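You operate a simulated robot arm through the tools that you are given. There is no shell and no other tool. Be economical: measure what you need, move in short steps, check, and stop when the job is done.

You run a simulated robot arm. Do the job below in one go: nothing can be reset, and whatever is moved stays where it is left.

TASK
The quilt is squashed too flat: let the bag rise, reseal it, pump it to HALF.
Fine: seal open till the pointer stands at FULL; last, hose into the white holder by the pump and cap onto the valve.

The check looks at the end state, three seconds after you hand in, the way a careful person would. Anything else that was tipped, shoved, dropped, spilled or broken makes it a failure. A push-on lid holds only when it is set on centred and level and pressed home; a screw cap is set on level and turned clockwise until tight.

THE ROBOT
A 6-joint arm with a two-finger parallel gripper, fixed in place. Base frame: the origin is at the foot of the arm, x ahead of it, y to its left, z up. Units: m, degrees, N and s.
With the tool pointing down near the work surface it reaches from about 0.32 to 0.7 m from the base axis. Its first joint turns from -166.0 to 166.0 degrees. Payload 4.1 kg.
Tool frame: the origin (TCP) lies between the finger pads and is the grasp point; the fingertips stand 0.023 m ahead of it; z points along the fingers, y is the line along which they close. Largest opening 0.094 m; finger width 0.038, thickness 0.01; the body of the gripper, 0.054 by 0.096 m, starts 0.039 m behind the TCP.
Orientation is that of the tool frame in the base frame, as a unit quaternion [x, y, z, w]. With the fingers straight down and closing along the base's y, the tool's x points along the base's -x, its y along +y and its z along -z.

THE INTERFACE
- The arm moves only by the tool arm_command. Its argument "increments" is text: rows parted by semicolons, each of 7 numbers parted by spaces: the shift along the tool's x, y, z in m, then the turn, a rotation vector about the tool's x, y, z in degrees, then the gripper command, from -1 (shut) to 1 (fully open), values between in proportion. In form: x y z rx ry rz grip; .... A call has 1 to 12 rows; each row shifts and turns the commanded pose from where the row before left it, along the tool's axes as they then stand. Each row takes 0.2 s and may step no farther than 0.05 m and 8.6 degrees from the row before; otherwise, or with a gripper value out of range, the whole call is refused. Where a pose cannot be reached the arm comes as near as it can. A force on the tool above 40 N (or 10 N above the force at the start of the call, whichever is more), or a blocked arm, ends the call early, and 0.2 s more pass. Each finger travels about 0.045 m/s and halts on what it meets, pressing with about 35 N; the grip force reading is that of the motor and also rises with nothing between the fingers. The clock runs only during rows and for 0.2 s after the last one: add rows that do not move to give the fingers time. It gives the time, the measured TCP pose, the force on the tool (base axes), the opening and the grip force at its end, in the units of the frame above (readings bear some noise).
- Cameras (640 x 400 px; columns grow to the right, rows downward): "scene" is fixed at [0.3985, -0.6496, 1.5044]; the picture's right is [0.99, -0.12, 0.00], its down [-0.06, -0.46, -0.89] and it looks along [0.11, 0.88, -0.46] (base axes); focal length 366 px, centre (320, 200). "wrist" rides on the gripper at [0.086, 0.016, -0.075] in the tool frame; the picture's right is [-0.18, 0.98, 0.00], its down [-0.58, -0.11, -0.81] and it looks along [-0.79, -0.15, 0.59] (tool axes); focal length 243 px, centre (320, 200).
- grab_frame(camera): a new picture of that camera. The clock stands still meanwhile.
- raise_lower(by): slides the trunk up (or, below 0, down) by that many m; the arm rides with it, the base frame stays. It gives what a move gives, with no picture.
- probe_pixels(camera, pixels): for up to 12 pixels [column, row] of the newest picture of that camera ("zoom" is the newest enlarged one), the place [x, y, z] in the base frame of the surface seen there, good to about 0.003 m. The clock stands still meanwhile.
- zoom(camera, box): a new picture of the part [left, top, right, bottom] of that camera's present view, enlarged. The clock stands still meanwhile.
- close_job(): hands the job in; it is judged then, once.

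Work in short steps. Measure before you move; look again where a grasp or a placing could have gone wrong, and mend it. You have 80 turns and 34 pictures in all, those below and enlarged ones among them. Open the gripper and draw the arm clear of the work before you hand the job in, unless the task says otherwise; then end with one line.

The tools are called after ">>>" by a JSON object that holds its "fn" and its "kwargs". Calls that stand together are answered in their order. arm_command: Moves the arm, as the interface text tells. Its arguments: {"type":"object","properties":{"increments":{"type":"string"}},"required":["increments"]} The other tools are called the same way: raise_lower (by) slides the trunk up or down; grab_frame (camera) takes a picture; probe_pixels (camera, pixels) gives the place of the surface under pixels of a picture; zoom (camera, box) takes an enlarged picture of a part of a camera's view; close_job () hands the job in.

At the start:

```text
clock: 0.0
eef_pos: [0.2224, 0.3491, 1.215]
tcp_rot: [0.0, 1.0, -0.001, 0.001]
wrist_force: [-0.1, 0.4, 0.3]
width: 0.0938
gripper_force: 0.0
trunk travel left (down, up): [-0.425, 0.165]
```

scene: 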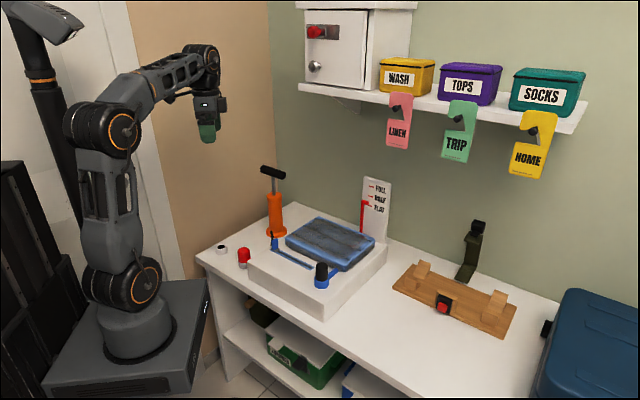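
wrist: 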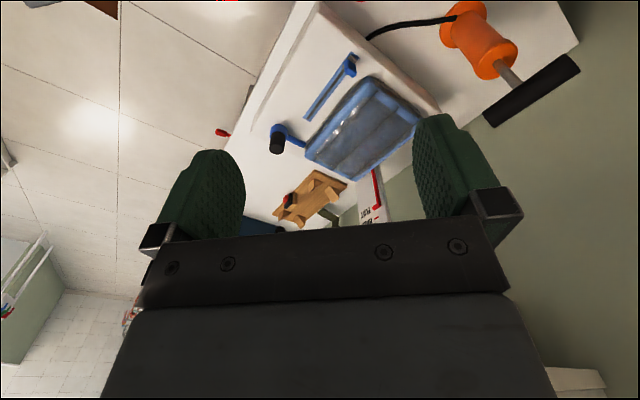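

The scene shows the pump (275,210), bag (330,243), gauge (375,205), red cap (243,257), white holder (221,249) and the black hose end on the valve (321,272). I zoom in on the work area.

>>> {"fn": "zoom", "kwargs": {"camera": "scene", "box": [190, 150, 410, 320]}}

>>> {"fn": "zoom", "kwargs": {"camera": "scene", "box": [230, 225, 350, 300]}}

```text
2.35 times, centred on (300, 235) of scene
```

zoom: 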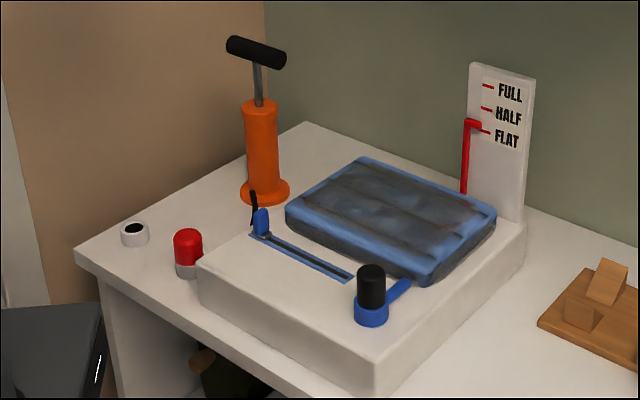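

```text
5.33 times, centred on (290, 262) of scene
```

zoom: 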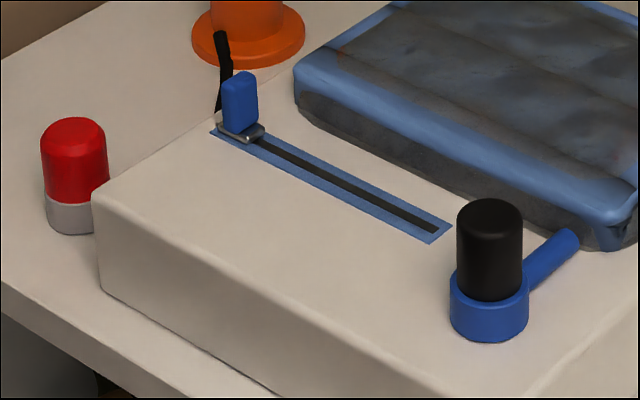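

I probe the key parts in the zoomed picture: the slider tab, slot ends, black nozzle, valve collar and cap.

>>> {"fn": "probe_pixels", "kwargs": {"camera": "zoom", "pixels": [[240, 78], [240, 110], [252, 135], [435, 232], [215, 132], [489, 205], [489, 280], [489, 325], [73, 125], [75, 215], [222, 40], [545, 260]]}}

>>> {"fn": "zoom", "kwargs": {"camera": "wrist", "box": [200, 0, 600, 240]}}

```text
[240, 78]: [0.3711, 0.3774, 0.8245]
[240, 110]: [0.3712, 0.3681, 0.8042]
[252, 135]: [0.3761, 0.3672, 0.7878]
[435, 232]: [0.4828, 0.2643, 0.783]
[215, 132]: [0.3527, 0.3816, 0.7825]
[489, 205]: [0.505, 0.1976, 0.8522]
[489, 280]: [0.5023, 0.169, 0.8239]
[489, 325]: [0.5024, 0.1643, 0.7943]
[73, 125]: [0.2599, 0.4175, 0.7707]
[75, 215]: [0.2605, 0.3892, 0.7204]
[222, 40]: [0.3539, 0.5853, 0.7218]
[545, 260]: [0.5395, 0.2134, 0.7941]
```

```text
1.60 times, centred on (400, 120) of wrist
```

zoom: 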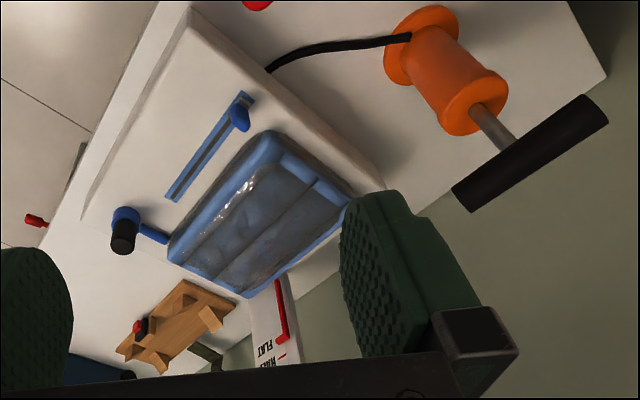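

I probe the pump, holder and gauge in the scene picture, and the slider in the wrist zoom (240,117).

>>> {"fn": "probe_pixels", "kwargs": {"camera": "scene", "pixels": [[263, 169], [272, 172], [282, 176], [274, 184], [275, 194], [275, 215], [276, 235], [221, 247], [222, 252], [375, 187], [362, 202], [244, 251]]}}

>>> {"fn": "probe_pixels", "kwargs": {"camera": "zoom", "pixels": [[241, 114], [236, 125], [246, 97], [172, 197], [230, 110], [124, 235], [125, 212], [530, 153], [590, 105], [470, 195], [470, 115], [160, 237]]}}

```text
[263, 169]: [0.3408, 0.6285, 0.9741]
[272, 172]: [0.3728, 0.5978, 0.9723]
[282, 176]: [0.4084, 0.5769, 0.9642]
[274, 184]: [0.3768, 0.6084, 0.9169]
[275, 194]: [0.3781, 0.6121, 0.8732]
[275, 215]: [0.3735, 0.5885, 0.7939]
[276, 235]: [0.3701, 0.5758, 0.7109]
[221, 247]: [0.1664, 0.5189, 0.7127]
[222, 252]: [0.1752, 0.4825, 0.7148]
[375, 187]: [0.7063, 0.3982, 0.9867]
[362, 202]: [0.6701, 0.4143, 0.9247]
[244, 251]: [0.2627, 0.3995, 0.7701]
```

```text
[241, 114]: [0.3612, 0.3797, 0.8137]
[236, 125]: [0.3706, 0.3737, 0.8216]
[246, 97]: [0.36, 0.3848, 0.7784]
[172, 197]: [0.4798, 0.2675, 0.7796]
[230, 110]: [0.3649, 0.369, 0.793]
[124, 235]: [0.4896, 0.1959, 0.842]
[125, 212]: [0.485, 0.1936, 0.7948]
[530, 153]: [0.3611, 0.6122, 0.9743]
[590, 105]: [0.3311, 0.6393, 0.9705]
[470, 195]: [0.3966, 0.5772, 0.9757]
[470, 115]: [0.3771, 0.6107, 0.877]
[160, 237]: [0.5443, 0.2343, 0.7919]
```

The slot runs from about (0.36,0.38) to (0.48,0.265), direction -44°. I turn the tool -46° so the fingers close along the slot, above it and high up.

>>> {"fn": "arm_command", "kwargs": {"increments": "0 0 0 0 0 -7.7 1; 0 0 0 0 0 -7.7 1; 0 0 0 0 0 -7.7 1; 0 0 0 0 0 -7.6 1; 0 0 0 0 0 -7.6 1; 0 0 0 0 0 -7.6 1; 0 0 0 0 0 0 1"}}

>>> {"fn": "raise_lower", "kwargs": {"by": -0.2}}

```text
clock: 1.6
eef_pos: [0.2222, 0.3465, 1.2139]
tcp_rot: [-0.391, 0.921, 0.0, 0.0]
wrist_force: [0.8, -0.3, 0.2]
width: 0.094
gripper_force: 0.1
trunk travel left (down, up): [-0.425, 0.165]
```

```text
clock: 3.8
eef_pos: [0.2208, 0.3455, 1.014]
tcp_rot: [-0.389, 0.921, 0.0, 0.0]
wrist_force: [0.8, -0.2, 1.0]
width: 0.094
gripper_force: 0.0
trunk travel left (down, up): [-0.225, 0.365]
```

Heading checks out. Now move over the slider tab at about z=0.93 and look.

>>> {"fn": "arm_command", "kwargs": {"increments": "-0.0306 -0.021 0.02 0 0 0 1; -0.0306 -0.021 0.02 0 0 0 1; -0.0306 -0.021 0.02 0 0 0 1; -0.0306 -0.021 0.02 0 0 0 1; 0 0 0 0 0 0 1; 0 0 0 0 0 0 1"}}

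>>> {"fn": "grab_frame", "kwargs": {"camera": "wrist"}}

```text
clock: 5.2
eef_pos: [0.3674, 0.3747, 0.9343]
tcp_rot: [-0.389, 0.921, 0.0, 0.0]
wrist_force: [0.6, -0.4, 0.0]
width: 0.0939
gripper_force: 0.0
trunk travel left (down, up): [-0.225, 0.365]
```

```text
28 pictures are left
```

wrist: 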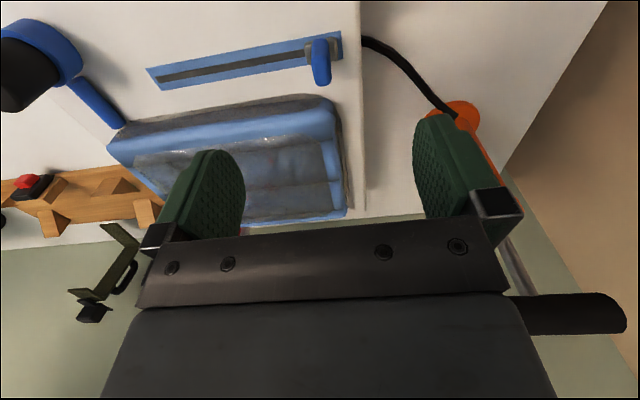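

The tab shows at (320,60) with slot (150,75)–(340,45). I probe it finely.

>>> {"fn": "probe_pixels", "kwargs": {"camera": "wrist", "pixels": [[320, 42], [321, 60], [322, 80], [312, 60], [329, 60], [307, 50], [338, 40], [160, 78], [300, 53], [120, 125], [320, 110], [340, 205]]}}

>>> {"fn": "zoom", "kwargs": {"camera": "wrist", "box": [240, 0, 400, 100]}}

```text
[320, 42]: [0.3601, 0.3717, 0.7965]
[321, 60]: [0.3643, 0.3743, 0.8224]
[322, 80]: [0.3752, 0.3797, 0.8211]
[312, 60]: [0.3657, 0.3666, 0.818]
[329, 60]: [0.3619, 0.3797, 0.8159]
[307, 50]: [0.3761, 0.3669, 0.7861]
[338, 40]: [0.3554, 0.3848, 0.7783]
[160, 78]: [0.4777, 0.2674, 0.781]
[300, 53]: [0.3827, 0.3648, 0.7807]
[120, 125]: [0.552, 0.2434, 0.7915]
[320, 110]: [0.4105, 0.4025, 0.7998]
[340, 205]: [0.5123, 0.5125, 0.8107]
```

```text
4.00 times, centred on (320, 50) of wrist
```

zoom: 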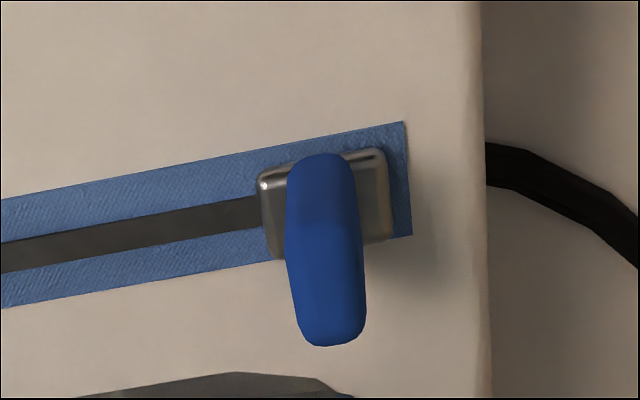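

The TCP is already over the tab (centre ~(0.367,0.374), top 0.824). I half-close, descend to z≈0.814 and grip.

>>> {"fn": "arm_command", "kwargs": {"increments": "0 0 0.03 0 0 0 0.1; 0 0 0.03 0 0 0 0.1; 0 0 0.03 0 0 0 0.1; 0 0 0.03 0 0 0 0.1; 0 0 0 0 0 0 -1; 0 0 0 0 0 0 -1; 0 0 0 0 0 0 -1; 0 0 0 0 0 0 -1"}}

>>> {"fn": "zoom", "kwargs": {"camera": "scene", "box": [220, 150, 420, 300]}}

```text
clock: 7.0
eef_pos: [0.3676, 0.3755, 0.8142]
tcp_rot: [-0.389, 0.921, 0.0, 0.0]
wrist_force: [2.6, -3.4, -3.1]
width: 0.0142
gripper_force: 45.2
trunk travel left (down, up): [-0.225, 0.365]
```

```text
2.67 times, centred on (320, 225) of scene
```

zoom: 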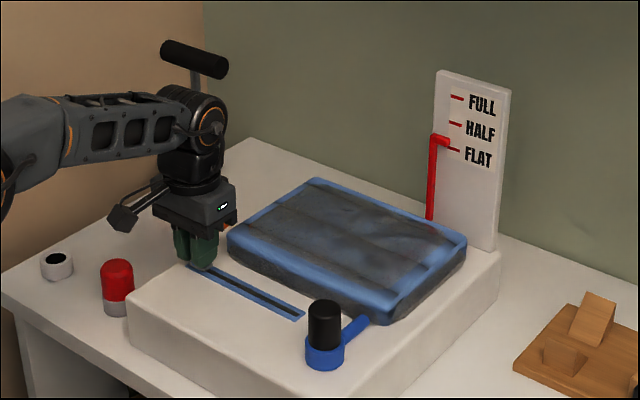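

Grip on the tab is firm (14 mm). I drag it along tool -y towards the other end, first 0.06 m.

>>> {"fn": "arm_command", "kwargs": {"increments": "0 -0.015 0 0 0 0 -1; 0 -0.015 0 0 0 0 -1; 0 -0.015 0 0 0 0 -1; 0 -0.015 0 0 0 0 -1"}}

```text
clock: 8.0
eef_pos: [0.4101, 0.3339, 0.8149]
tcp_rot: [-0.39, 0.921, -0.001, -0.001]
wrist_force: [-4.0, -3.7, -6.5]
width: 0.0146
gripper_force: 45.0
trunk travel left (down, up): [-0.225, 0.365]
```

Moving freely at about the slot direction. I carry on towards the far end.

>>> {"fn": "arm_command", "kwargs": {"increments": "0 -0.015 0 0 0 0 -1; 0 -0.015 0 0 0 0 -1; 0 -0.015 0 0 0 0 -1; 0 -0.015 0 0 0 0 -1; 0 -0.01 0 0 0 0 -1; 0 0 0 0 0 0 -1"}}

>>> {"fn": "zoom", "kwargs": {"camera": "scene", "box": [220, 150, 420, 300]}}

```text
clock: 9.4
eef_pos: [0.4603, 0.2835, 0.8141]
tcp_rot: [-0.389, 0.921, 0.001, -0.001]
wrist_force: [-14.3, -16.1, -3.7]
width: 0.0142
gripper_force: 45.0
trunk travel left (down, up): [-0.225, 0.365]
```

```text
2.67 times, centred on (320, 225) of scene
```

zoom: 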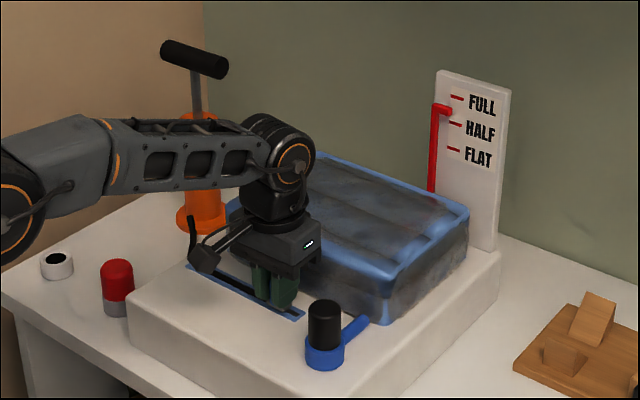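

The bag is rising and the pointer is near FULL already. Lateral force is -14,-16 N; I wait with a 2 mm relief toward tool +x and look again.

>>> {"fn": "arm_command", "kwargs": {"increments": "0.002 0 0 0 0 0 -1; 0 0 0 0 0 0 -1"}}

>>> {"fn": "zoom", "kwargs": {"camera": "scene", "box": [340, 165, 400, 245]}}

```text
clock: 10.0
eef_pos: [0.4582, 0.284, 0.8145]
tcp_rot: [-0.39, 0.921, 0.0, 0.001]
wrist_force: [-2.8, -3.8, -4.1]
width: 0.0144
gripper_force: 45.3
trunk travel left (down, up): [-0.225, 0.365]
```

```text
5.00 times, centred on (370, 205) of scene
```

zoom: 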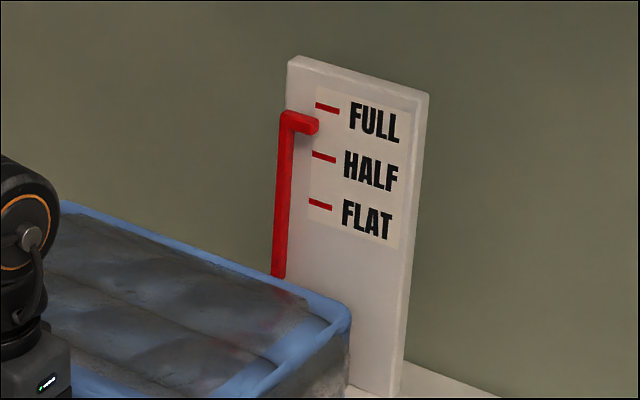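

I probe the ticks and the pointer to compare heights.

>>> {"fn": "probe_pixels", "kwargs": {"camera": "zoom", "pixels": [[328, 107], [324, 156], [320, 204], [310, 124], [296, 120], [278, 240], [286, 112], [330, 120]]}}

```text
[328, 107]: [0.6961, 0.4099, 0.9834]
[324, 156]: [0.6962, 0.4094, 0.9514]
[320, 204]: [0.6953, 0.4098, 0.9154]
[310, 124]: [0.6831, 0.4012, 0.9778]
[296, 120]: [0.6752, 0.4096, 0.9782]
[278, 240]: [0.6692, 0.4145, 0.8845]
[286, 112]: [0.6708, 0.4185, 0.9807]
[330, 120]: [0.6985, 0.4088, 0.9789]
```

Pointer at z≈0.977, FULL tick 0.983. I wait two seconds more with the seal open.

>>> {"fn": "arm_command", "kwargs": {"increments": "0 0 0 0 0 0 -1; 0 0 0 0 0 0 -1; 0 0 0 0 0 0 -1; 0 0 0 0 0 0 -1; 0 0 0 0 0 0 -1; 0 0 0 0 0 0 -1; 0 0 0 0 0 0 -1; 0 0 0 0 0 0 -1"}}

>>> {"fn": "zoom", "kwargs": {"camera": "scene", "box": [340, 165, 400, 245]}}

>>> {"fn": "probe_pixels", "kwargs": {"camera": "zoom", "pixels": [[328, 107], [310, 124], [310, 114], [296, 120], [296, 110], [286, 112], [286, 103], [310, 104]]}}

```text
clock: 11.8
eef_pos: [0.4591, 0.2842, 0.8143]
tcp_rot: [-0.39, 0.921, 0.001, 0.001]
wrist_force: [2.1, 4.9, -3.7]
width: 0.0143
gripper_force: 45.6
trunk travel left (down, up): [-0.225, 0.365]
```

```text
5.00 times, centred on (370, 205) of scene
```

zoom: 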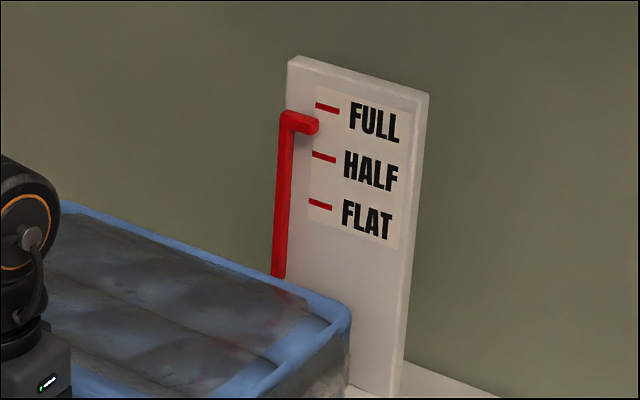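

```text
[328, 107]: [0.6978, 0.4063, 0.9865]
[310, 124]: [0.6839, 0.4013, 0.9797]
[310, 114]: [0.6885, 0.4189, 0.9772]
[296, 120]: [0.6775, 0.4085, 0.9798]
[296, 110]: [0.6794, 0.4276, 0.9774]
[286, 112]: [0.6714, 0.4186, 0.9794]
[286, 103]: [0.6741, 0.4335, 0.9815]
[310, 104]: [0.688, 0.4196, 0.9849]
```

The pointer has stopped about 7 mm below the FULL tick (bar top 0.979, tick 0.984). The slider is not yet at the slot's end, so I push it on.

>>> {"fn": "arm_command", "kwargs": {"increments": "0 -0.006 0 0 0 0 -1; 0 -0.006 0 0 0 0 -1; 0 -0.005 0 0 0 0 -1; 0 0 0 0 0 0 -1"}}

>>> {"fn": "zoom", "kwargs": {"camera": "scene", "box": [260, 165, 400, 305]}}

```text
clock: 12.8
eef_pos: [0.4711, 0.2731, 0.8139]
tcp_rot: [-0.39, 0.921, 0.0, 0.0]
wrist_force: [-3.9, 16.1, 2.3]
width: 0.0139
gripper_force: 44.9
trunk travel left (down, up): [-0.225, 0.365]
```

```text
2.86 times, centred on (330, 235) of scene
```

zoom: 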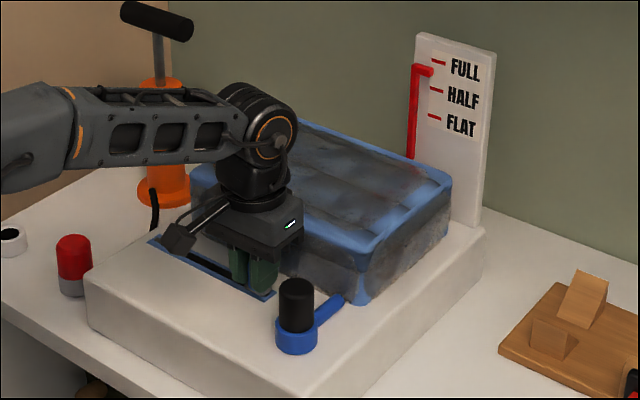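

The slider is now at the end stop (force 16 N). I wait a bit more and check the pointer once more closely.

>>> {"fn": "arm_command", "kwargs": {"increments": "0 0.001 0 0 0 0 -1; 0 0 0 0 0 0 -1; 0 0 0 0 0 0 -1; 0 0 0 0 0 0 -1; 0 0 0 0 0 0 -1; 0 0 0 0 0 0 -1; 0 0 0 0 0 0 -1; 0 0 0 0 0 0 -1; 0 0 0 0 0 0 -1; 0 0 0 0 0 0 -1"}}

>>> {"fn": "zoom", "kwargs": {"camera": "scene", "box": [355, 180, 387, 212]}}

```text
clock: 15.0
eef_pos: [0.4719, 0.2718, 0.8154]
tcp_rot: [-0.39, 0.921, 0.0, 0.0]
wrist_force: [2.3, 10.4, 10.5]
width: 0.0141
gripper_force: 45.3
trunk travel left (down, up): [-0.225, 0.365]
```

```text
12.50 times, centred on (371, 196) of scene
```

zoom: 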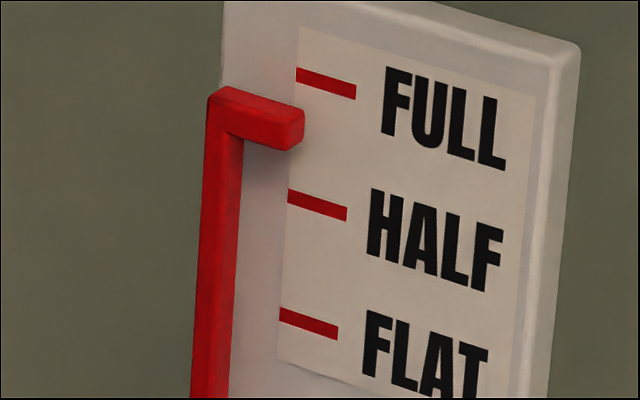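

>>> {"fn": "probe_pixels", "kwargs": {"camera": "zoom", "pixels": [[300, 76], [325, 84], [345, 91], [300, 197], [325, 206], [290, 315], [320, 325], [260, 133], [280, 137], [245, 128], [270, 133], [270, 107]]}}

```text
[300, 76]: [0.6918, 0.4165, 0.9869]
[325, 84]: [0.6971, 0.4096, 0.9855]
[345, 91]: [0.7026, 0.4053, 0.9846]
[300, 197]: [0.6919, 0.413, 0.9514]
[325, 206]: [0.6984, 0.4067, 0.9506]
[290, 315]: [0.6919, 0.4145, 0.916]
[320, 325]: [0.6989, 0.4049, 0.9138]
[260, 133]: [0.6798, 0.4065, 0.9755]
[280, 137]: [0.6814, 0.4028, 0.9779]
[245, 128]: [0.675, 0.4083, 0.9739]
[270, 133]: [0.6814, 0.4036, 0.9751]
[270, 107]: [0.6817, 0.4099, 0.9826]
```

The pointer has stayed at z≈0.977 (FULL 0.985) since t=10. Perhaps the wrist is in the bag's way, so I let go, rise clear, and look again.

>>> {"fn": "arm_command", "kwargs": {"increments": "0 0 0 0 0 0 -0.1; 0 0 0 0 0 0 -0.1; 0 0 0 0 0 0 -0.1; 0 0 -0.03 0 0 0 -0.1; 0.02 0 -0.03 0 0 0 -0.1; 0.02 0 -0.03 0 0 0 -0.1; 0.02 0 -0.03 0 0 0 0; 0 0 0 0 0 0 0; 0 0 0 0 0 0 0"}}

>>> {"fn": "zoom", "kwargs": {"camera": "scene", "box": [250, 165, 400, 300]}}

```text
clock: 17.0
eef_pos: [0.4289, 0.2282, 0.9352]
tcp_rot: [-0.389, 0.921, 0.0, 0.0]
wrist_force: [-0.3, 0.9, -1.1]
width: 0.047
gripper_force: 0.0
trunk travel left (down, up): [-0.225, 0.365]
```

```text
2.96 times, centred on (325, 232) of scene
```

zoom: 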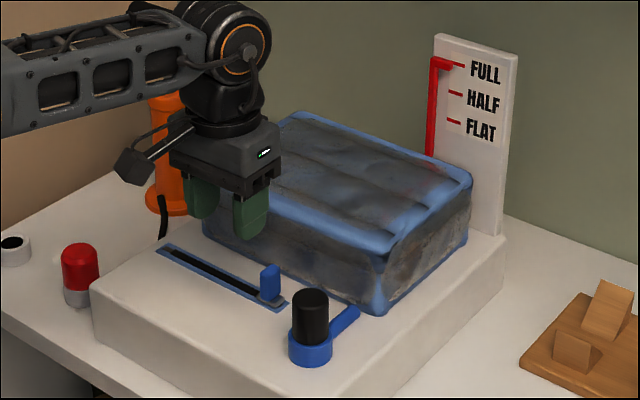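

It was blocked; the pointer has risen to (440,64) next to FULL (457,65). I probe and measure the tab for regripping.

>>> {"fn": "probe_pixels", "kwargs": {"camera": "zoom", "pixels": [[457, 65], [445, 66], [436, 66], [270, 267], [270, 280], [272, 298], [168, 247], [210, 215], [300, 240], [390, 250], [263, 272], [278, 272]]}}

>>> {"fn": "grab_frame", "kwargs": {"camera": "wrist"}}

```text
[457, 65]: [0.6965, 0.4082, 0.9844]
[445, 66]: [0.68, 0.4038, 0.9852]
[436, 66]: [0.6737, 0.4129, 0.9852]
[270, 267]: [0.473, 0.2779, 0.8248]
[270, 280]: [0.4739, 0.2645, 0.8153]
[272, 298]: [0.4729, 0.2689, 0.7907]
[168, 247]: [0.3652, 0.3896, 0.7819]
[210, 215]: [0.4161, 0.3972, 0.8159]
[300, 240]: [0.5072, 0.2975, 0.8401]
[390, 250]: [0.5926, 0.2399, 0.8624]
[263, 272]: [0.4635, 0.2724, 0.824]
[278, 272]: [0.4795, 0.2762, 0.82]
```

```text
19 pictures are left
```

wrist: 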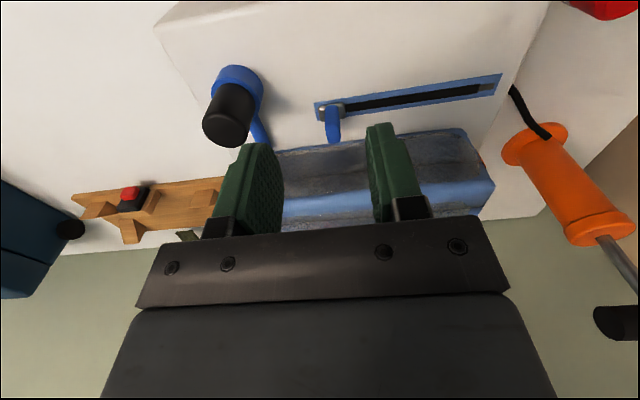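

Pointer now reads 0.985, level with FULL. I regrip the tab higher (z≈0.828) and offset 10 mm away from the bag so as not to press it.

>>> {"fn": "arm_command", "kwargs": {"increments": "-0.0257 -0.001 0.02 0 0 0 0; -0.0257 -0.001 0.02 0 0 0 0; 0 0 0.03 0 0 0 0; 0 0 0.037 0 0 0 0; 0 0 0 0 0 0 -1; 0 0 0 0 0 0 -1; 0 0 0 0 0 0 -1; 0 0 0 0 0 0 -1"}}

```text
clock: 18.8
eef_pos: [0.4654, 0.2677, 0.8271]
tcp_rot: [-0.39, 0.921, 0.0, 0.001]
wrist_force: [-13.1, 16.9, -2.6]
width: 0.0144
gripper_force: 45.0
trunk travel left (down, up): [-0.225, 0.365]
```

Gripped. I drag the slider back toward the closed end.

>>> {"fn": "arm_command", "kwargs": {"increments": "0 0.015 0 0 0 0 -1; 0 0.018 0 0 0 0 -1; 0 0.018 0 0 0 0 -1; -0.001 0.018 0 0 0 0 -1; 0 0.018 0 0 0 0 -1; 0 0.018 0 0 0 0 -1; -0.001 0.018 0 0 0 0 -1; 0 0.012 0 0 0 0 -1; 0 0 0 0 0 0 -1"}}

```text
clock: 20.8
eef_pos: [0.3714, 0.3611, 0.8275]
tcp_rot: [-0.39, 0.921, 0.0, 0.0]
wrist_force: [1.7, 4.1, 3.5]
width: 0.0141
gripper_force: 45.0
trunk travel left (down, up): [-0.225, 0.365]
```

About 12 mm remains to its starting place; I push on to the stop.

>>> {"fn": "arm_command", "kwargs": {"increments": "0 0.006 0 0 0 0 -1; 0 0.006 0 0 0 0 -1; 0 0.003 0 0 0 0 -1; 0 0.001 0 0 0 0 -1; 0 0 0 0 0 0 -1"}}

```text
clock: 22.0
eef_pos: [0.3627, 0.3694, 0.8273]
tcp_rot: [-0.389, 0.921, 0.0, 0.001]
wrist_force: [28.1, -4.4, 11.0]
width: 0.0141
gripper_force: 45.3
trunk travel left (down, up): [-0.225, 0.365]
```

The seal is against its stop. I release, rise, and in parallel probe the walls around the pump for clearance.

>>> {"fn": "arm_command", "kwargs": {"increments": "0 -0.002 0 0 0 0 -0.2; 0 0 0 0 0 0 0; 0 0 0 0 0 0 0; 0 0 0 0 0 0 0; 0.01 0 -0.04 0 0 0 0; 0.01 0 -0.04 0 0 0 0; 0.01 0 -0.04 0 0 0 0; 0.01 0 -0.04 0 0 0 0; 0.01 0 -0.04 0 0 0 1; 0 0 0 0 0 0 1"}}

>>> {"fn": "probe_pixels", "kwargs": {"camera": "scene", "pixels": [[240, 180], [200, 180], [160, 180], [290, 150], [330, 150], [240, 225], [292, 205], [200, 250], [400, 170]]}}

>>> {"fn": "zoom", "kwargs": {"camera": "scene", "box": [200, 155, 400, 290]}}

```text
clock: 24.2
eef_pos: [0.3265, 0.3315, 1.0277]
tcp_rot: [-0.39, 0.921, 0.0, 0.0]
wrist_force: [0.2, 0.1, 0.2]
width: 0.094
gripper_force: 0.0
trunk travel left (down, up): [-0.225, 0.365]
```

```text
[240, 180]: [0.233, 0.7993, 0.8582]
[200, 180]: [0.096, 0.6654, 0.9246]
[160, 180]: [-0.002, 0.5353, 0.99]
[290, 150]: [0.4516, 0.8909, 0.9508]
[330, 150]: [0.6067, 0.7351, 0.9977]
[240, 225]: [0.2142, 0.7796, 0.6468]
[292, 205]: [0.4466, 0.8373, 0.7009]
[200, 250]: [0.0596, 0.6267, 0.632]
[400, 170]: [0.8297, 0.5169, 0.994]
```

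```text
2.96 times, centred on (300, 222) of scene
```

zoom: 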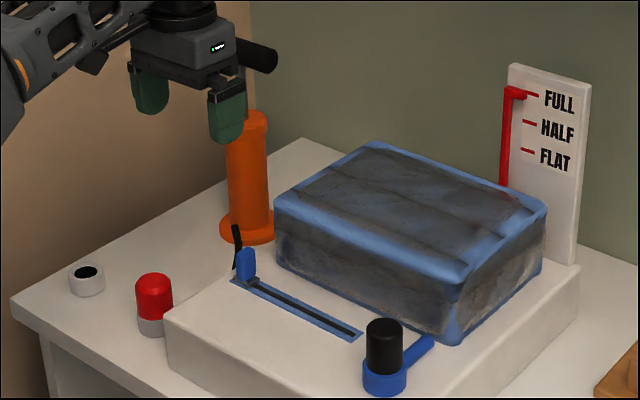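

Seal closed, bag at FULL. I turn the tool +89° so the fingers close across the pump handle.

>>> {"fn": "arm_command", "kwargs": {"increments": "0 0 -0.005 0 0 8.1 1; 0 0 -0.005 0 0 8.1 1; 0 0 -0.005 0 0 8.1 1; 0 0 -0.005 0 0 8.1 1; 0 0 0 0 0 8.1 1; 0 0 0 0 0 8.1 1; 0 0 0 0 0 8.1 1; 0 0 0 0 0 8.1 1; 0 0 0 0 0 8.1 1; 0 0 0 0 0 8.1 1; 0 0 0 0 0 8 1; 0 0 0 0 0 0 1"}}

```text
clock: 26.8
eef_pos: [0.3262, 0.3335, 1.0485]
tcp_rot: [0.368, 0.93, 0.001, 0.0]
wrist_force: [0.1, 0.4, -0.1]
width: 0.094
gripper_force: 0.0
trunk travel left (down, up): [-0.225, 0.365]
```

Now I move above the handle, staying at z≈1.05.

>>> {"fn": "arm_command", "kwargs": {"increments": "0.0259 0.0389 0 0 0 0 1; 0.0259 0.0389 0 0 0 0 1; 0.0259 0.0389 0 0 0 0 1; 0.0259 0.0389 0 0 0 0 1; 0.0259 0.0389 0 0 0 0 1; 0.0259 0.0389 0 0 0 0 1; 0 0 0 0 0 0 1"}}

>>> {"fn": "grab_frame", "kwargs": {"camera": "wrist"}}

```text
clock: 28.4
eef_pos: [0.3158, 0.4893, 0.9703]
tcp_rot: [0.367, 0.93, 0.001, 0.0]
wrist_force: [-0.4, -0.1, -0.6]
width: 0.0939
gripper_force: 0.0
out of reach, approached as far as the arm can: row 2, 3, 4, 5, 6
trunk travel left (down, up): [-0.225, 0.365]
```

```text
17 pictures are left
```

wrist: 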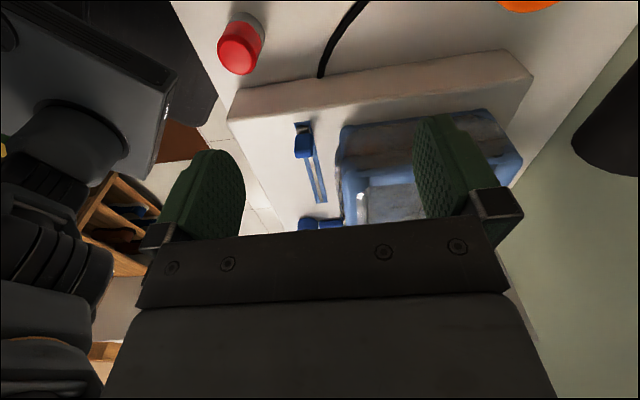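

The target is out of reach with the trunk this low. I raise the trunk by 0.2 m.

>>> {"fn": "raise_lower", "kwargs": {"by": 0.2}}

```text
clock: 30.5
eef_pos: [0.3164, 0.4894, 1.1698]
tcp_rot: [0.367, 0.93, 0.001, 0.001]
wrist_force: [0.2, -0.6, -0.1]
width: 0.0938
gripper_force: 0.0
trunk travel left (down, up): [-0.425, 0.165]
```

I test with two still rows to see whether the commanded pose is where the arm stands.

>>> {"fn": "arm_command", "kwargs": {"increments": "0 0 -0.01 0 0 0 1; 0 0 0 0 0 0 1"}}

```text
clock: 31.1
eef_pos: [0.3131, 0.4841, 1.1783]
tcp_rot: [0.368, 0.93, 0.001, 0.001]
wrist_force: [-0.1, 0.5, 0.6]
width: 0.094
gripper_force: 0.1
out of reach, approached as far as the arm can: row 1
trunk travel left (down, up): [-0.425, 0.165]
```

The reach limit is set by height over the trunk: I raise the trunk fully (+0.16), and will tilt the tool outward about its x axis to gain reach.

>>> {"fn": "raise_lower", "kwargs": {"by": 0.16}}

>>> {"fn": "arm_command", "kwargs": {"increments": "0 0 0.04 0 0 0 1; 0 0 0.04 0 0 0 1; 0 0 0.04 0 0 0 1; 0 0 0.04 0 0 0 1; 0 0 0.04 0 0 0 1; 0 0 0 -6 0 0 1; 0 0 0 -6 0 0 1; 0 0 0 -6 0 0 1; 0 0 0 0 0 0 1"}}

```text
clock: 33.0
eef_pos: [0.3147, 0.4862, 1.3382]
tcp_rot: [0.367, 0.93, 0.001, 0.0]
wrist_force: [0.2, 0.2, 0.1]
width: 0.0941
gripper_force: 0.0
trunk travel left (down, up): [-0.585, 0.005]
```

```text
clock: 35.0
eef_pos: [0.3141, 0.4841, 1.137]
tcp_rot: [0.363, 0.919, 0.146, 0.058]
wrist_force: [-0.3, -0.4, 0.4]
width: 0.094
gripper_force: 0.1
trunk travel left (down, up): [-0.585, 0.005]
```

Tilt is right (tool z ≈ (0.21,0.23,-0.95)). I approach a pre-grasp point 7 cm back from the handle centre (0.371,0.612,0.962).

>>> {"fn": "arm_command", "kwargs": {"increments": "0.0114 0.0179 0.0343 0 0 0 1; 0.0114 0.0179 0.0343 0 0 0 1; 0.0114 0.0179 0.0343 0 0 0 1; 0.0114 0.0179 0.0343 0 0 0 1; 0 0 0 0 0 0 1"}}

>>> {"fn": "grab_frame", "kwargs": {"camera": "wrist"}}

```text
clock: 36.2
eef_pos: [0.3559, 0.5974, 1.0299]
tcp_rot: [0.363, 0.918, 0.146, 0.057]
wrist_force: [-1.1, -0.4, 0.1]
width: 0.094
gripper_force: 0.0
trunk travel left (down, up): [-0.585, 0.005]
```

```text
16 pictures are left
```

wrist: 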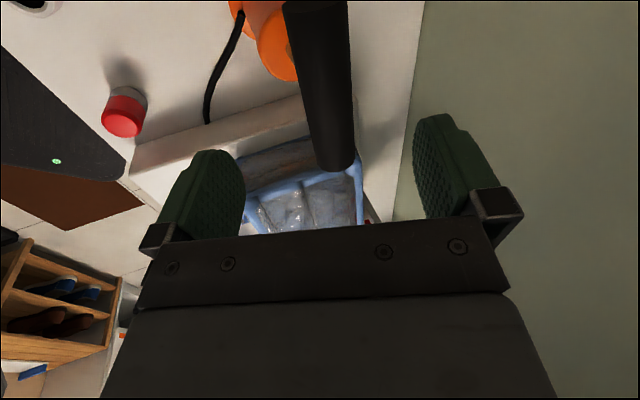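

The handle lies between the fingers, (317,0)–(337,165). I probe it for centre line and end.

>>> {"fn": "probe_pixels", "kwargs": {"camera": "wrist", "pixels": [[317, 10], [325, 80], [333, 145], [336, 166], [300, 80], [350, 80], [297, 30], [345, 30], [278, 60], [275, 15]]}}

```text
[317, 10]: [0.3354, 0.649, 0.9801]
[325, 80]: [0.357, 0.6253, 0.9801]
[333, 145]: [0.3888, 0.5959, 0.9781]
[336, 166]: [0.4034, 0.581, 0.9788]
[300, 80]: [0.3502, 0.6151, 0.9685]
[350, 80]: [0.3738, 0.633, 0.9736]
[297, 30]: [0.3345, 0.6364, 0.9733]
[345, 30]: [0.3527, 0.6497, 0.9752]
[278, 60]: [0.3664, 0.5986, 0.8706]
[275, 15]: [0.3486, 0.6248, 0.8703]
```

Handle axis: x+y≈0.984, z≈0.965; aligned within 2 mm. I advance 0.062 along the tool and close.

>>> {"fn": "arm_command", "kwargs": {"increments": "0 0 0.031 0 0 0 1; 0 0 0.031 0 0 0 1; 0 0 0 0 0 0 0; 0 0 0 0 0 0 -1; 0 0 0 0 0 0 -1; 0 0 0 0 0 0 -1; 0 0 0 0 0 0 -1; 0 0 0 0 0 0 -1"}}

```text
clock: 38.0
eef_pos: [0.3728, 0.6135, 0.9698]
tcp_rot: [0.365, 0.918, 0.147, 0.056]
wrist_force: [24.1, 30.6, -0.2]
width: 0.0381
gripper_force: 44.6
trunk travel left (down, up): [-0.585, 0.005]
```

Gripped at 38 mm with a side force outward (24,31 N); I relieve it by moving 4 mm outward horizontally.

>>> {"fn": "arm_command", "kwargs": {"increments": "0 0.0019 0.0006 0 0 0 -1; 0 0.0019 0.0006 0 0 0 -1; 0 0 0 0 0 0 -1"}}

```text
clock: 38.8
eef_pos: [0.3734, 0.6138, 0.9678]
tcp_rot: [0.362, 0.919, 0.143, 0.057]
wrist_force: [12.2, 11.3, -0.3]
width: 0.0383
gripper_force: 44.5
trunk travel left (down, up): [-0.585, 0.005]
```

Relieved. Now a first downstroke of 6 cm, vertical.

>>> {"fn": "arm_command", "kwargs": {"increments": "0 -0.0031 0.0095 0 0 0 -1; 0 -0.0031 0.0095 0 0 0 -1; 0 -0.0031 0.0095 0 0 0 -1; 0 -0.0031 0.0095 0 0 0 -1; 0 -0.0031 0.0095 0 0 0 -1; 0 -0.0031 0.0095 0 0 0 -1; 0 0 0 0 0 0 -1"}}

>>> {"fn": "zoom", "kwargs": {"camera": "scene", "box": [240, 155, 400, 255]}}

```text
clock: 40.4
eef_pos: [0.3723, 0.6145, 0.9096]
tcp_rot: [0.364, 0.918, 0.146, 0.058]
wrist_force: [12.0, 4.3, 5.3]
width: 0.0383
gripper_force: 45.6
trunk travel left (down, up): [-0.585, 0.005]
```

```text
4.00 times, centred on (320, 205) of scene
```

zoom: 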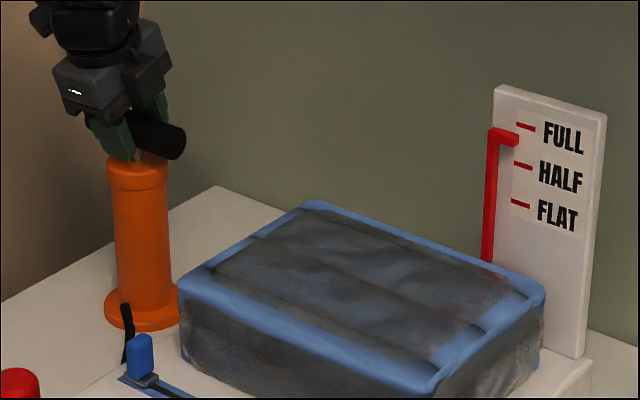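

The downstroke moved the pointer a third of the way. I probe its height for calibration.

>>> {"fn": "probe_pixels", "kwargs": {"camera": "zoom", "pixels": [[506, 139], [500, 138], [512, 140], [526, 127], [524, 165]]}}

>>> {"fn": "arm_command", "kwargs": {"increments": "0 0.0031 -0.0095 0 0 0 -1; 0 0.0031 -0.0095 0 0 0 -1; 0 0.0031 -0.0095 0 0 0 -1; 0 0.0031 -0.0095 0 0 0 -1; 0 0.0031 -0.0095 0 0 0 -1; 0 0.0031 -0.0095 0 0 0 -1; 0 0 0 0 0 0 -1"}}

>>> {"fn": "zoom", "kwargs": {"camera": "scene", "box": [355, 180, 387, 212]}}

```text
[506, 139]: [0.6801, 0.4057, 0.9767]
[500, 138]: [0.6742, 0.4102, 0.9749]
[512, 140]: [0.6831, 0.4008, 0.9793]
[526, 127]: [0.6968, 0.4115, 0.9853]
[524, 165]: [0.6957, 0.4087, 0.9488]
```

```text
clock: 42.0
eef_pos: [0.3727, 0.6136, 0.9693]
tcp_rot: [0.363, 0.918, 0.146, 0.056]
wrist_force: [16.5, 5.4, 0.5]
width: 0.038
gripper_force: 45.6
trunk travel left (down, up): [-0.585, 0.005]
```

```text
12.50 times, centred on (371, 196) of scene
```

zoom: 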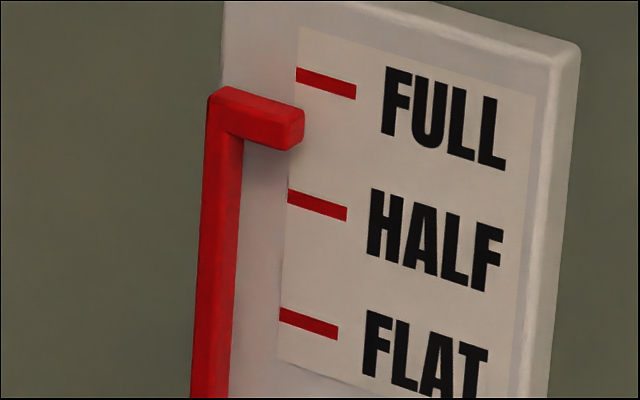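

Upstroke leaves it unchanged; about 8.5 mm per stroke, so ~3 more. I do a second and third stroke.

>>> {"fn": "arm_command", "kwargs": {"increments": "0 -0.0037 0.0114 0 0 0 -1; 0 -0.0037 0.0114 0 0 0 -1; 0 -0.0037 0.0114 0 0 0 -1; 0 -0.0037 0.0114 0 0 0 -1; 0 -0.0037 0.0114 0 0 0 -1; 0 0 0 0 0 0 -1; 0 0.0037 -0.0114 0 0 0 -1; 0 0.0037 -0.0114 0 0 0 -1; 0 0.0037 -0.0114 0 0 0 -1; 0 0.0037 -0.0114 0 0 0 -1; 0 0.0037 -0.0114 0 0 0 -1; 0 0 0 0 0 0 -1"}}

>>> {"fn": "arm_command", "kwargs": {"increments": "0 -0.0037 0.0114 0 0 0 -1; 0 -0.0037 0.0114 0 0 0 -1; 0 -0.0037 0.0114 0 0 0 -1; 0 -0.0037 0.0114 0 0 0 -1; 0 -0.0037 0.0114 0 0 0 -1; 0 0 0 0 0 0 -1; 0 0.0037 -0.0114 0 0 0 -1; 0 0.0037 -0.0114 0 0 0 -1; 0 0.0037 -0.0114 0 0 0 -1; 0 0.0037 -0.0114 0 0 0 -1; 0 0.0037 -0.0114 0 0 0 -1; 0 0 0 0 0 0 -1"}}

>>> {"fn": "zoom", "kwargs": {"camera": "scene", "box": [355, 180, 387, 212]}}

```text
clock: 44.6
eef_pos: [0.3731, 0.6125, 0.9696]
tcp_rot: [0.364, 0.918, 0.145, 0.057]
wrist_force: [10.6, 2.0, -0.2]
width: 0.0383
gripper_force: 44.8
trunk travel left (down, up): [-0.585, 0.005]
```

```text
clock: 47.2
eef_pos: [0.3734, 0.6141, 0.9698]
tcp_rot: [0.363, 0.919, 0.146, 0.057]
wrist_force: [13.2, 5.6, 1.0]
width: 0.0383
gripper_force: 45.6
trunk travel left (down, up): [-0.585, 0.005]
```

```text
12.50 times, centred on (371, 196) of scene
```

zoom: 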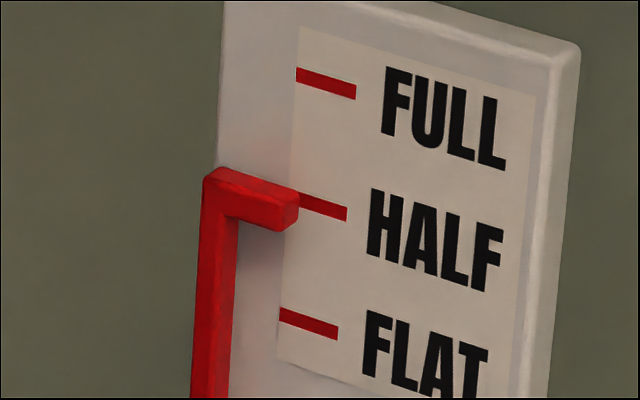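

The pointer dropped one tick spacing in total over three strokes. I probe to confirm it is at HALF.

>>> {"fn": "probe_pixels", "kwargs": {"camera": "zoom", "pixels": [[255, 212], [275, 217], [245, 208], [265, 212], [325, 206], [335, 210], [310, 201], [265, 190]]}}

```text
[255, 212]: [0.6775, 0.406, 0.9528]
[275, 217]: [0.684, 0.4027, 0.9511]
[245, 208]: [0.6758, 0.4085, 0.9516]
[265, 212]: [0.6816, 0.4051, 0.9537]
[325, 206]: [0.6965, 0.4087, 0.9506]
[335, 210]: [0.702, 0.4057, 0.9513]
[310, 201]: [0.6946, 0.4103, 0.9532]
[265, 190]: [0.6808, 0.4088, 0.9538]
```

Pointer 0.952 against HALF 0.951 — done pumping. I release and back out, and zoom in on the holder and cap.

>>> {"fn": "arm_command", "kwargs": {"increments": "0 0 0 0 0 0 1; 0 0 0 0 0 0 1; 0 0 0 0 0 0 1; 0 0 0 0 0 0 1; 0 0 -0.03 0 0 0 1; 0 0 -0.04 0 0 0 1; 0 0 -0.04 0 0 0 1; 0 -0.03 -0.02 0 0 0 1; 0 -0.03 -0.02 0 0 0 1; 0 0 0 0 0 0 1"}}

>>> {"fn": "zoom", "kwargs": {"camera": "scene", "box": [200, 230, 264, 270]}}

>>> {"fn": "probe_pixels", "kwargs": {"camera": "zoom", "pixels": [[210, 165], [180, 185], [245, 185], [210, 205], [212, 182], [212, 245], [430, 180], [430, 260], [385, 215], [485, 215], [430, 300], [430, 345]]}}

```text
clock: 49.4
eef_pos: [0.3007, 0.5382, 1.0932]
tcp_rot: [0.363, 0.918, 0.147, 0.059]
wrist_force: [0.8, 0.4, 0.0]
width: 0.0939
gripper_force: 0.1
trunk travel left (down, up): [-0.585, 0.005]
```

```text
10.00 times, centred on (232, 250) of scene
```

zoom: 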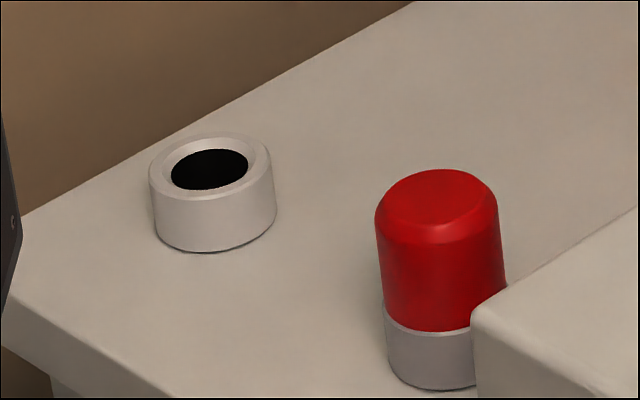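

```text
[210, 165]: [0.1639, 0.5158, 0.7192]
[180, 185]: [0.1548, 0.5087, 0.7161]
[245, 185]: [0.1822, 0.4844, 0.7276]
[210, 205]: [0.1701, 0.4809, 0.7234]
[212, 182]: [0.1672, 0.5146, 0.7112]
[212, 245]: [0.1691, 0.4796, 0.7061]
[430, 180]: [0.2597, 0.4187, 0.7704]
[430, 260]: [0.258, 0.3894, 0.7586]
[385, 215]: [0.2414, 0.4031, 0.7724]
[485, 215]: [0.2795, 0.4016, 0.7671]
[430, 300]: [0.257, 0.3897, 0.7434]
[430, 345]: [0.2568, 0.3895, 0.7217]
```

I probe the tray corner next to the cap, before choosing a grasp direction, and level the tool again.

>>> {"fn": "probe_pixels", "kwargs": {"camera": "zoom", "pixels": [[482, 312], [540, 275], [620, 222], [560, 360], [520, 335], [480, 340], [395, 330], [262, 160], [165, 160], [212, 140], [212, 198], [600, 310]]}}

>>> {"fn": "arm_command", "kwargs": {"increments": "0 0 0 6 0 0 1; 0 0 0 6 0 0 1; 0 0 0 6 0 0 1; 0 0 0 0 0 0 1"}}

```text
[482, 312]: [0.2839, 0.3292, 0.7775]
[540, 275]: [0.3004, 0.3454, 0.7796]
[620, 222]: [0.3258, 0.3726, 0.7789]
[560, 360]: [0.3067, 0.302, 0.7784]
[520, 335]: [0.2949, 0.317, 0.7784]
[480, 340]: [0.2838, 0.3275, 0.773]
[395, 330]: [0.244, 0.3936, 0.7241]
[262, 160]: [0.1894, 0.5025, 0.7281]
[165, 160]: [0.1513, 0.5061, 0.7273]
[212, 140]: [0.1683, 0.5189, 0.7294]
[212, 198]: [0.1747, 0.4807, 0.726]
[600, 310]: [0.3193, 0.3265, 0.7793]
```

```text
clock: 50.4
eef_pos: [0.3003, 0.5374, 1.0935]
tcp_rot: [0.368, 0.93, 0.0, 0.0]
wrist_force: [-0.5, -0.2, 0.0]
width: 0.094
gripper_force: 0.0
trunk travel left (down, up): [-0.585, 0.005]
```

Holder centre ≈ (0.1705,0.5005), rim z 0.728; cap ≈ (0.2545,0.409), well clear of the tray. I turn back to the -46° heading.

>>> {"fn": "arm_command", "kwargs": {"increments": "0 -0.01 0 0 0 -8.1 1; 0 -0.01 0 0 0 -8.1 1; 0 -0.01 0 0 0 -8.1 1; 0 -0.01 0 0 0 -8.1 1; 0 -0.01 0 0 0 -8.1 1; 0 0 0 0 0 -8.1 1; 0 0 0 0 0 -8.1 1; 0 0 0 0 0 -8.1 1; 0 0 0 0 0 -8.1 1; 0 0 0 0 0 -8.1 1; 0 0 0 0 0 -8 1; 0 0 0 0 0 0 1"}}

>>> {"fn": "raise_lower", "kwargs": {"by": -0.16}}

```text
clock: 53.0
eef_pos: [0.2782, 0.4943, 1.0934]
tcp_rot: [-0.391, 0.92, 0.001, 0.001]
wrist_force: [-0.6, -0.3, -0.6]
width: 0.0939
gripper_force: 0.0
trunk travel left (down, up): [-0.585, 0.005]
```

```text
clock: 54.8
eef_pos: [0.2777, 0.4941, 0.9348]
tcp_rot: [-0.39, 0.921, 0.0, 0.0]
wrist_force: [0.3, 0.0, -0.2]
width: 0.094
gripper_force: 0.1
trunk travel left (down, up): [-0.425, 0.165]
```

I move to where the wrist camera can see both the holder and the cap, and take a picture.

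>>> {"fn": "arm_command", "kwargs": {"increments": "0.031 0.0108 0.0167 0 0 0 1; 0.031 0.0108 0.0167 0 0 0 1; 0.031 0.0108 0.0167 0 0 0 1; 0 0 0 0 0 0 1"}}

>>> {"fn": "grab_frame", "kwargs": {"camera": "wrist"}}

```text
clock: 55.8
eef_pos: [0.189, 0.4485, 0.8823]
tcp_rot: [-0.39, 0.921, 0.0, 0.0]
wrist_force: [-0.2, 0.1, -0.4]
width: 0.0942
gripper_force: 0.1
trunk travel left (down, up): [-0.425, 0.165]
```

```text
11 pictures are left
```

wrist: 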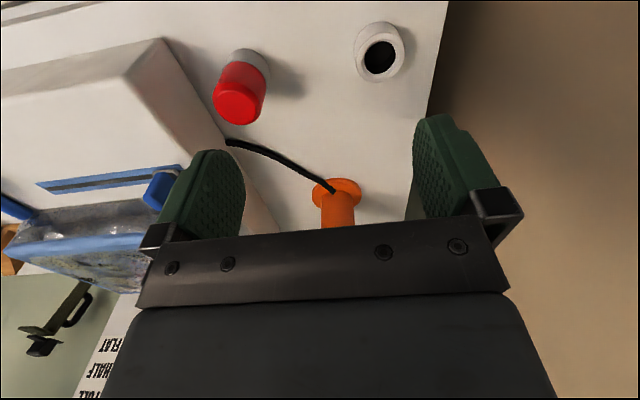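

The holder ring is at (380,55) and the cap top at (238,104). I probe their rims.

>>> {"fn": "probe_pixels", "kwargs": {"camera": "wrist", "pixels": [[361, 62], [401, 50], [375, 38], [386, 77], [360, 50], [396, 70], [238, 104], [222, 106], [254, 102], [236, 92], [241, 117], [247, 58]]}}

```text
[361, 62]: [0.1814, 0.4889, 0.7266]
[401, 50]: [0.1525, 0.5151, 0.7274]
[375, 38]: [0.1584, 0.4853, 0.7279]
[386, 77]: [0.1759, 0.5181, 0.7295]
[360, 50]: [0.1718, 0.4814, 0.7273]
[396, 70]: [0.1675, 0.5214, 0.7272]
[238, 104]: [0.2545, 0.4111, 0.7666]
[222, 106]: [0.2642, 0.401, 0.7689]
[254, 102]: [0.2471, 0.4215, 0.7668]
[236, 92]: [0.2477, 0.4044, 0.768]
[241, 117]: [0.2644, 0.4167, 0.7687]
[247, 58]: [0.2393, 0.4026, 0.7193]
```

Holder centre (0.168,0.502), cap centre (0.2555,0.411), top 0.769. Now travel to above the black nozzle on the valve at z≈0.95.

>>> {"fn": "arm_command", "kwargs": {"increments": "0 0 -0.03 0 0 0 1; 0 0 -0.038 0 0 0 1; -0.0033 -0.0453 0 0 0 0 1; -0.0033 -0.0453 0 0 0 0 1; -0.0033 -0.0453 0 0 0 0 1; -0.0033 -0.0453 0 0 0 0 1; -0.0033 -0.0453 0 0 0 0 1; -0.0033 -0.0453 0 0 0 0 1; -0.0033 -0.0453 0 0 0 0 1; -0.0033 -0.0453 0 0 0 0 1; -0.0033 -0.0453 0 0 0 0 1; 0 0 0 0 0 0 1"}}

>>> {"fn": "grab_frame", "kwargs": {"camera": "wrist"}}

```text
clock: 58.4
eef_pos: [0.5039, 0.1873, 0.9507]
tcp_rot: [-0.392, 0.92, 0.001, 0.0]
wrist_force: [0.3, -1.4, -0.2]
width: 0.094
gripper_force: 0.1
trunk travel left (down, up): [-0.425, 0.165]
```

```text
10 pictures are left
```

wrist: 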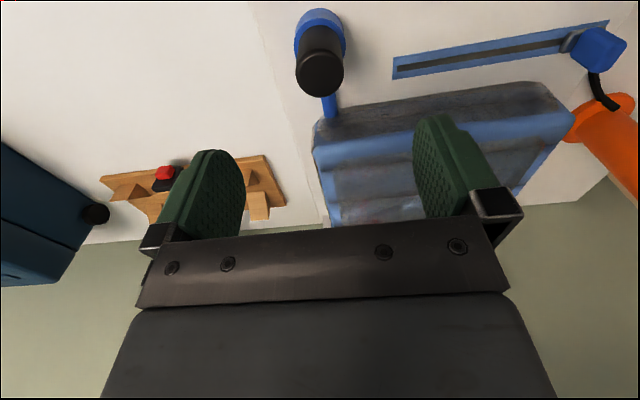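

The nozzle top is at (320,75). I probe its rim and the collar.

>>> {"fn": "probe_pixels", "kwargs": {"camera": "wrist", "pixels": [[320, 74], [300, 77], [340, 72], [317, 58], [323, 90], [320, 30], [320, 17], [298, 40], [343, 35], [318, 12], [330, 105]]}}

>>> {"fn": "zoom", "kwargs": {"camera": "wrist", "box": [270, 0, 370, 125]}}

```text
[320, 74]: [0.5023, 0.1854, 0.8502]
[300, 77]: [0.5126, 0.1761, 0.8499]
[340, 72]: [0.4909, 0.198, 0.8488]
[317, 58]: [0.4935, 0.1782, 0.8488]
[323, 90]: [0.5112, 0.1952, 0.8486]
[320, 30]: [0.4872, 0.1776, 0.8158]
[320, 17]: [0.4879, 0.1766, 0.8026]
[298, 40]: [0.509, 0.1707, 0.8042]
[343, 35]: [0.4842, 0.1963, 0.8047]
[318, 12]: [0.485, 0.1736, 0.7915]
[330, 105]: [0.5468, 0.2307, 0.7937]
```

```text
3.20 times, centred on (320, 62) of wrist
```

zoom: 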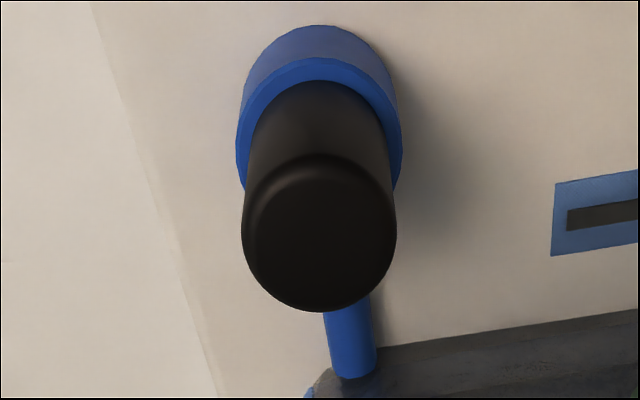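

Nozzle centre (0.502,0.187), top 0.8495, collar top ~0.805. I descend to z≈0.835 and grip it.

>>> {"fn": "arm_command", "kwargs": {"increments": "0.0015 0.0012 0.03 0 0 0 1; 0 0 0.03 0 0 0 1; 0 0 0.03 0 0 0 1; 0 0 0.0255 0 0 0 1; 0 0 0 0 0 0 0; 0 0 0 0 0 0 -1; 0 0 0 0 0 0 -1; 0 0 0 0 0 0 -1; 0 0 0 0 0 0 -1; 0 0 0 0 0 0 -1; 0 0 0 0 0 0 -1"}}

```text
clock: 60.8
eef_pos: [0.5041, 0.1859, 0.8359]
tcp_rot: [-0.391, 0.921, 0.001, 0.001]
wrist_force: [9.9, -13.8, 3.2]
width: 0.0347
gripper_force: 34.8
trunk travel left (down, up): [-0.425, 0.165]
```

A side force along tool -y; I relieve by 1.5 mm, then read before lifting.

>>> {"fn": "arm_command", "kwargs": {"increments": "0 -0.0015 0 0 0 0 -1; 0 0 0 0 0 0 -1"}}

```text
clock: 61.4
eef_pos: [0.5047, 0.1864, 0.8357]
tcp_rot: [-0.39, 0.921, 0.001, -0.001]
wrist_force: [6.7, -13.5, 2.2]
width: 0.0348
gripper_force: 35.5
trunk travel left (down, up): [-0.425, 0.165]
```

Gripped at 35 mm. I pull straight up in small steps.

>>> {"fn": "arm_command", "kwargs": {"increments": "0 -0.0005 -0.003 0 0 0 -1; 0 0 -0.004 0 0 0 -1; 0 0 -0.006 0 0 0 -1; 0 0 -0.01 0 0 0 -1; 0 0 -0.02 0 0 0 -1; 0 0 -0.03 0 0 0 -1; 0 0 -0.03 0 0 0 -1; 0 0 0 0 0 0 -1"}}

>>> {"fn": "zoom", "kwargs": {"camera": "scene", "box": [280, 170, 400, 300]}}

```text
clock: 63.2
eef_pos: [0.5024, 0.1861, 0.94]
tcp_rot: [-0.39, 0.921, 0.001, 0.001]
wrist_force: [-0.9, 0.6, -0.2]
width: 0.0349
gripper_force: 34.3
trunk travel left (down, up): [-0.425, 0.165]
```

```text
3.08 times, centred on (340, 235) of scene
```

zoom: 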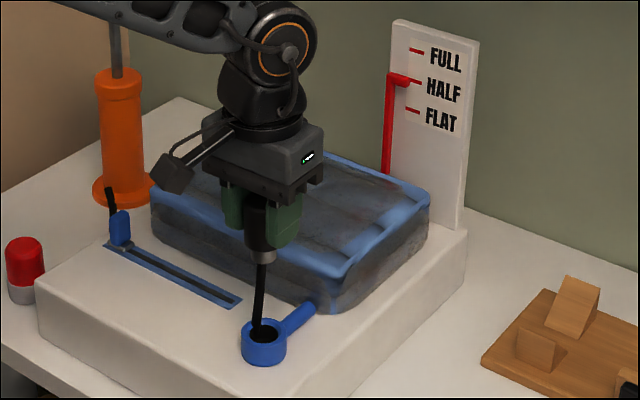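

The nozzle is out with a grey stub at its foot (262,258); the pointer stays at HALF. I probe the stub and valve mouth.

>>> {"fn": "probe_pixels", "kwargs": {"camera": "zoom", "pixels": [[260, 248], [262, 257], [262, 262], [260, 300], [264, 325], [262, 240], [246, 334], [284, 330], [264, 318], [266, 345], [401, 81], [414, 81]]}}

```text
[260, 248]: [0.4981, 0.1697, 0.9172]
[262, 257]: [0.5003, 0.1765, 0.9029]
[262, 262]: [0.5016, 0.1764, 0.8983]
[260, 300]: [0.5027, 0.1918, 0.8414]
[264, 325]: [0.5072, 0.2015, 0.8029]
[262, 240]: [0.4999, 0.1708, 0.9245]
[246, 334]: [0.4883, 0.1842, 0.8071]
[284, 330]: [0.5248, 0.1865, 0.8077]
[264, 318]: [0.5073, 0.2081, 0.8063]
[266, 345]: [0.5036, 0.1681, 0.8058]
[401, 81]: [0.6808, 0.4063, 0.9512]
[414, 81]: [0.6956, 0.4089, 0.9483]
```

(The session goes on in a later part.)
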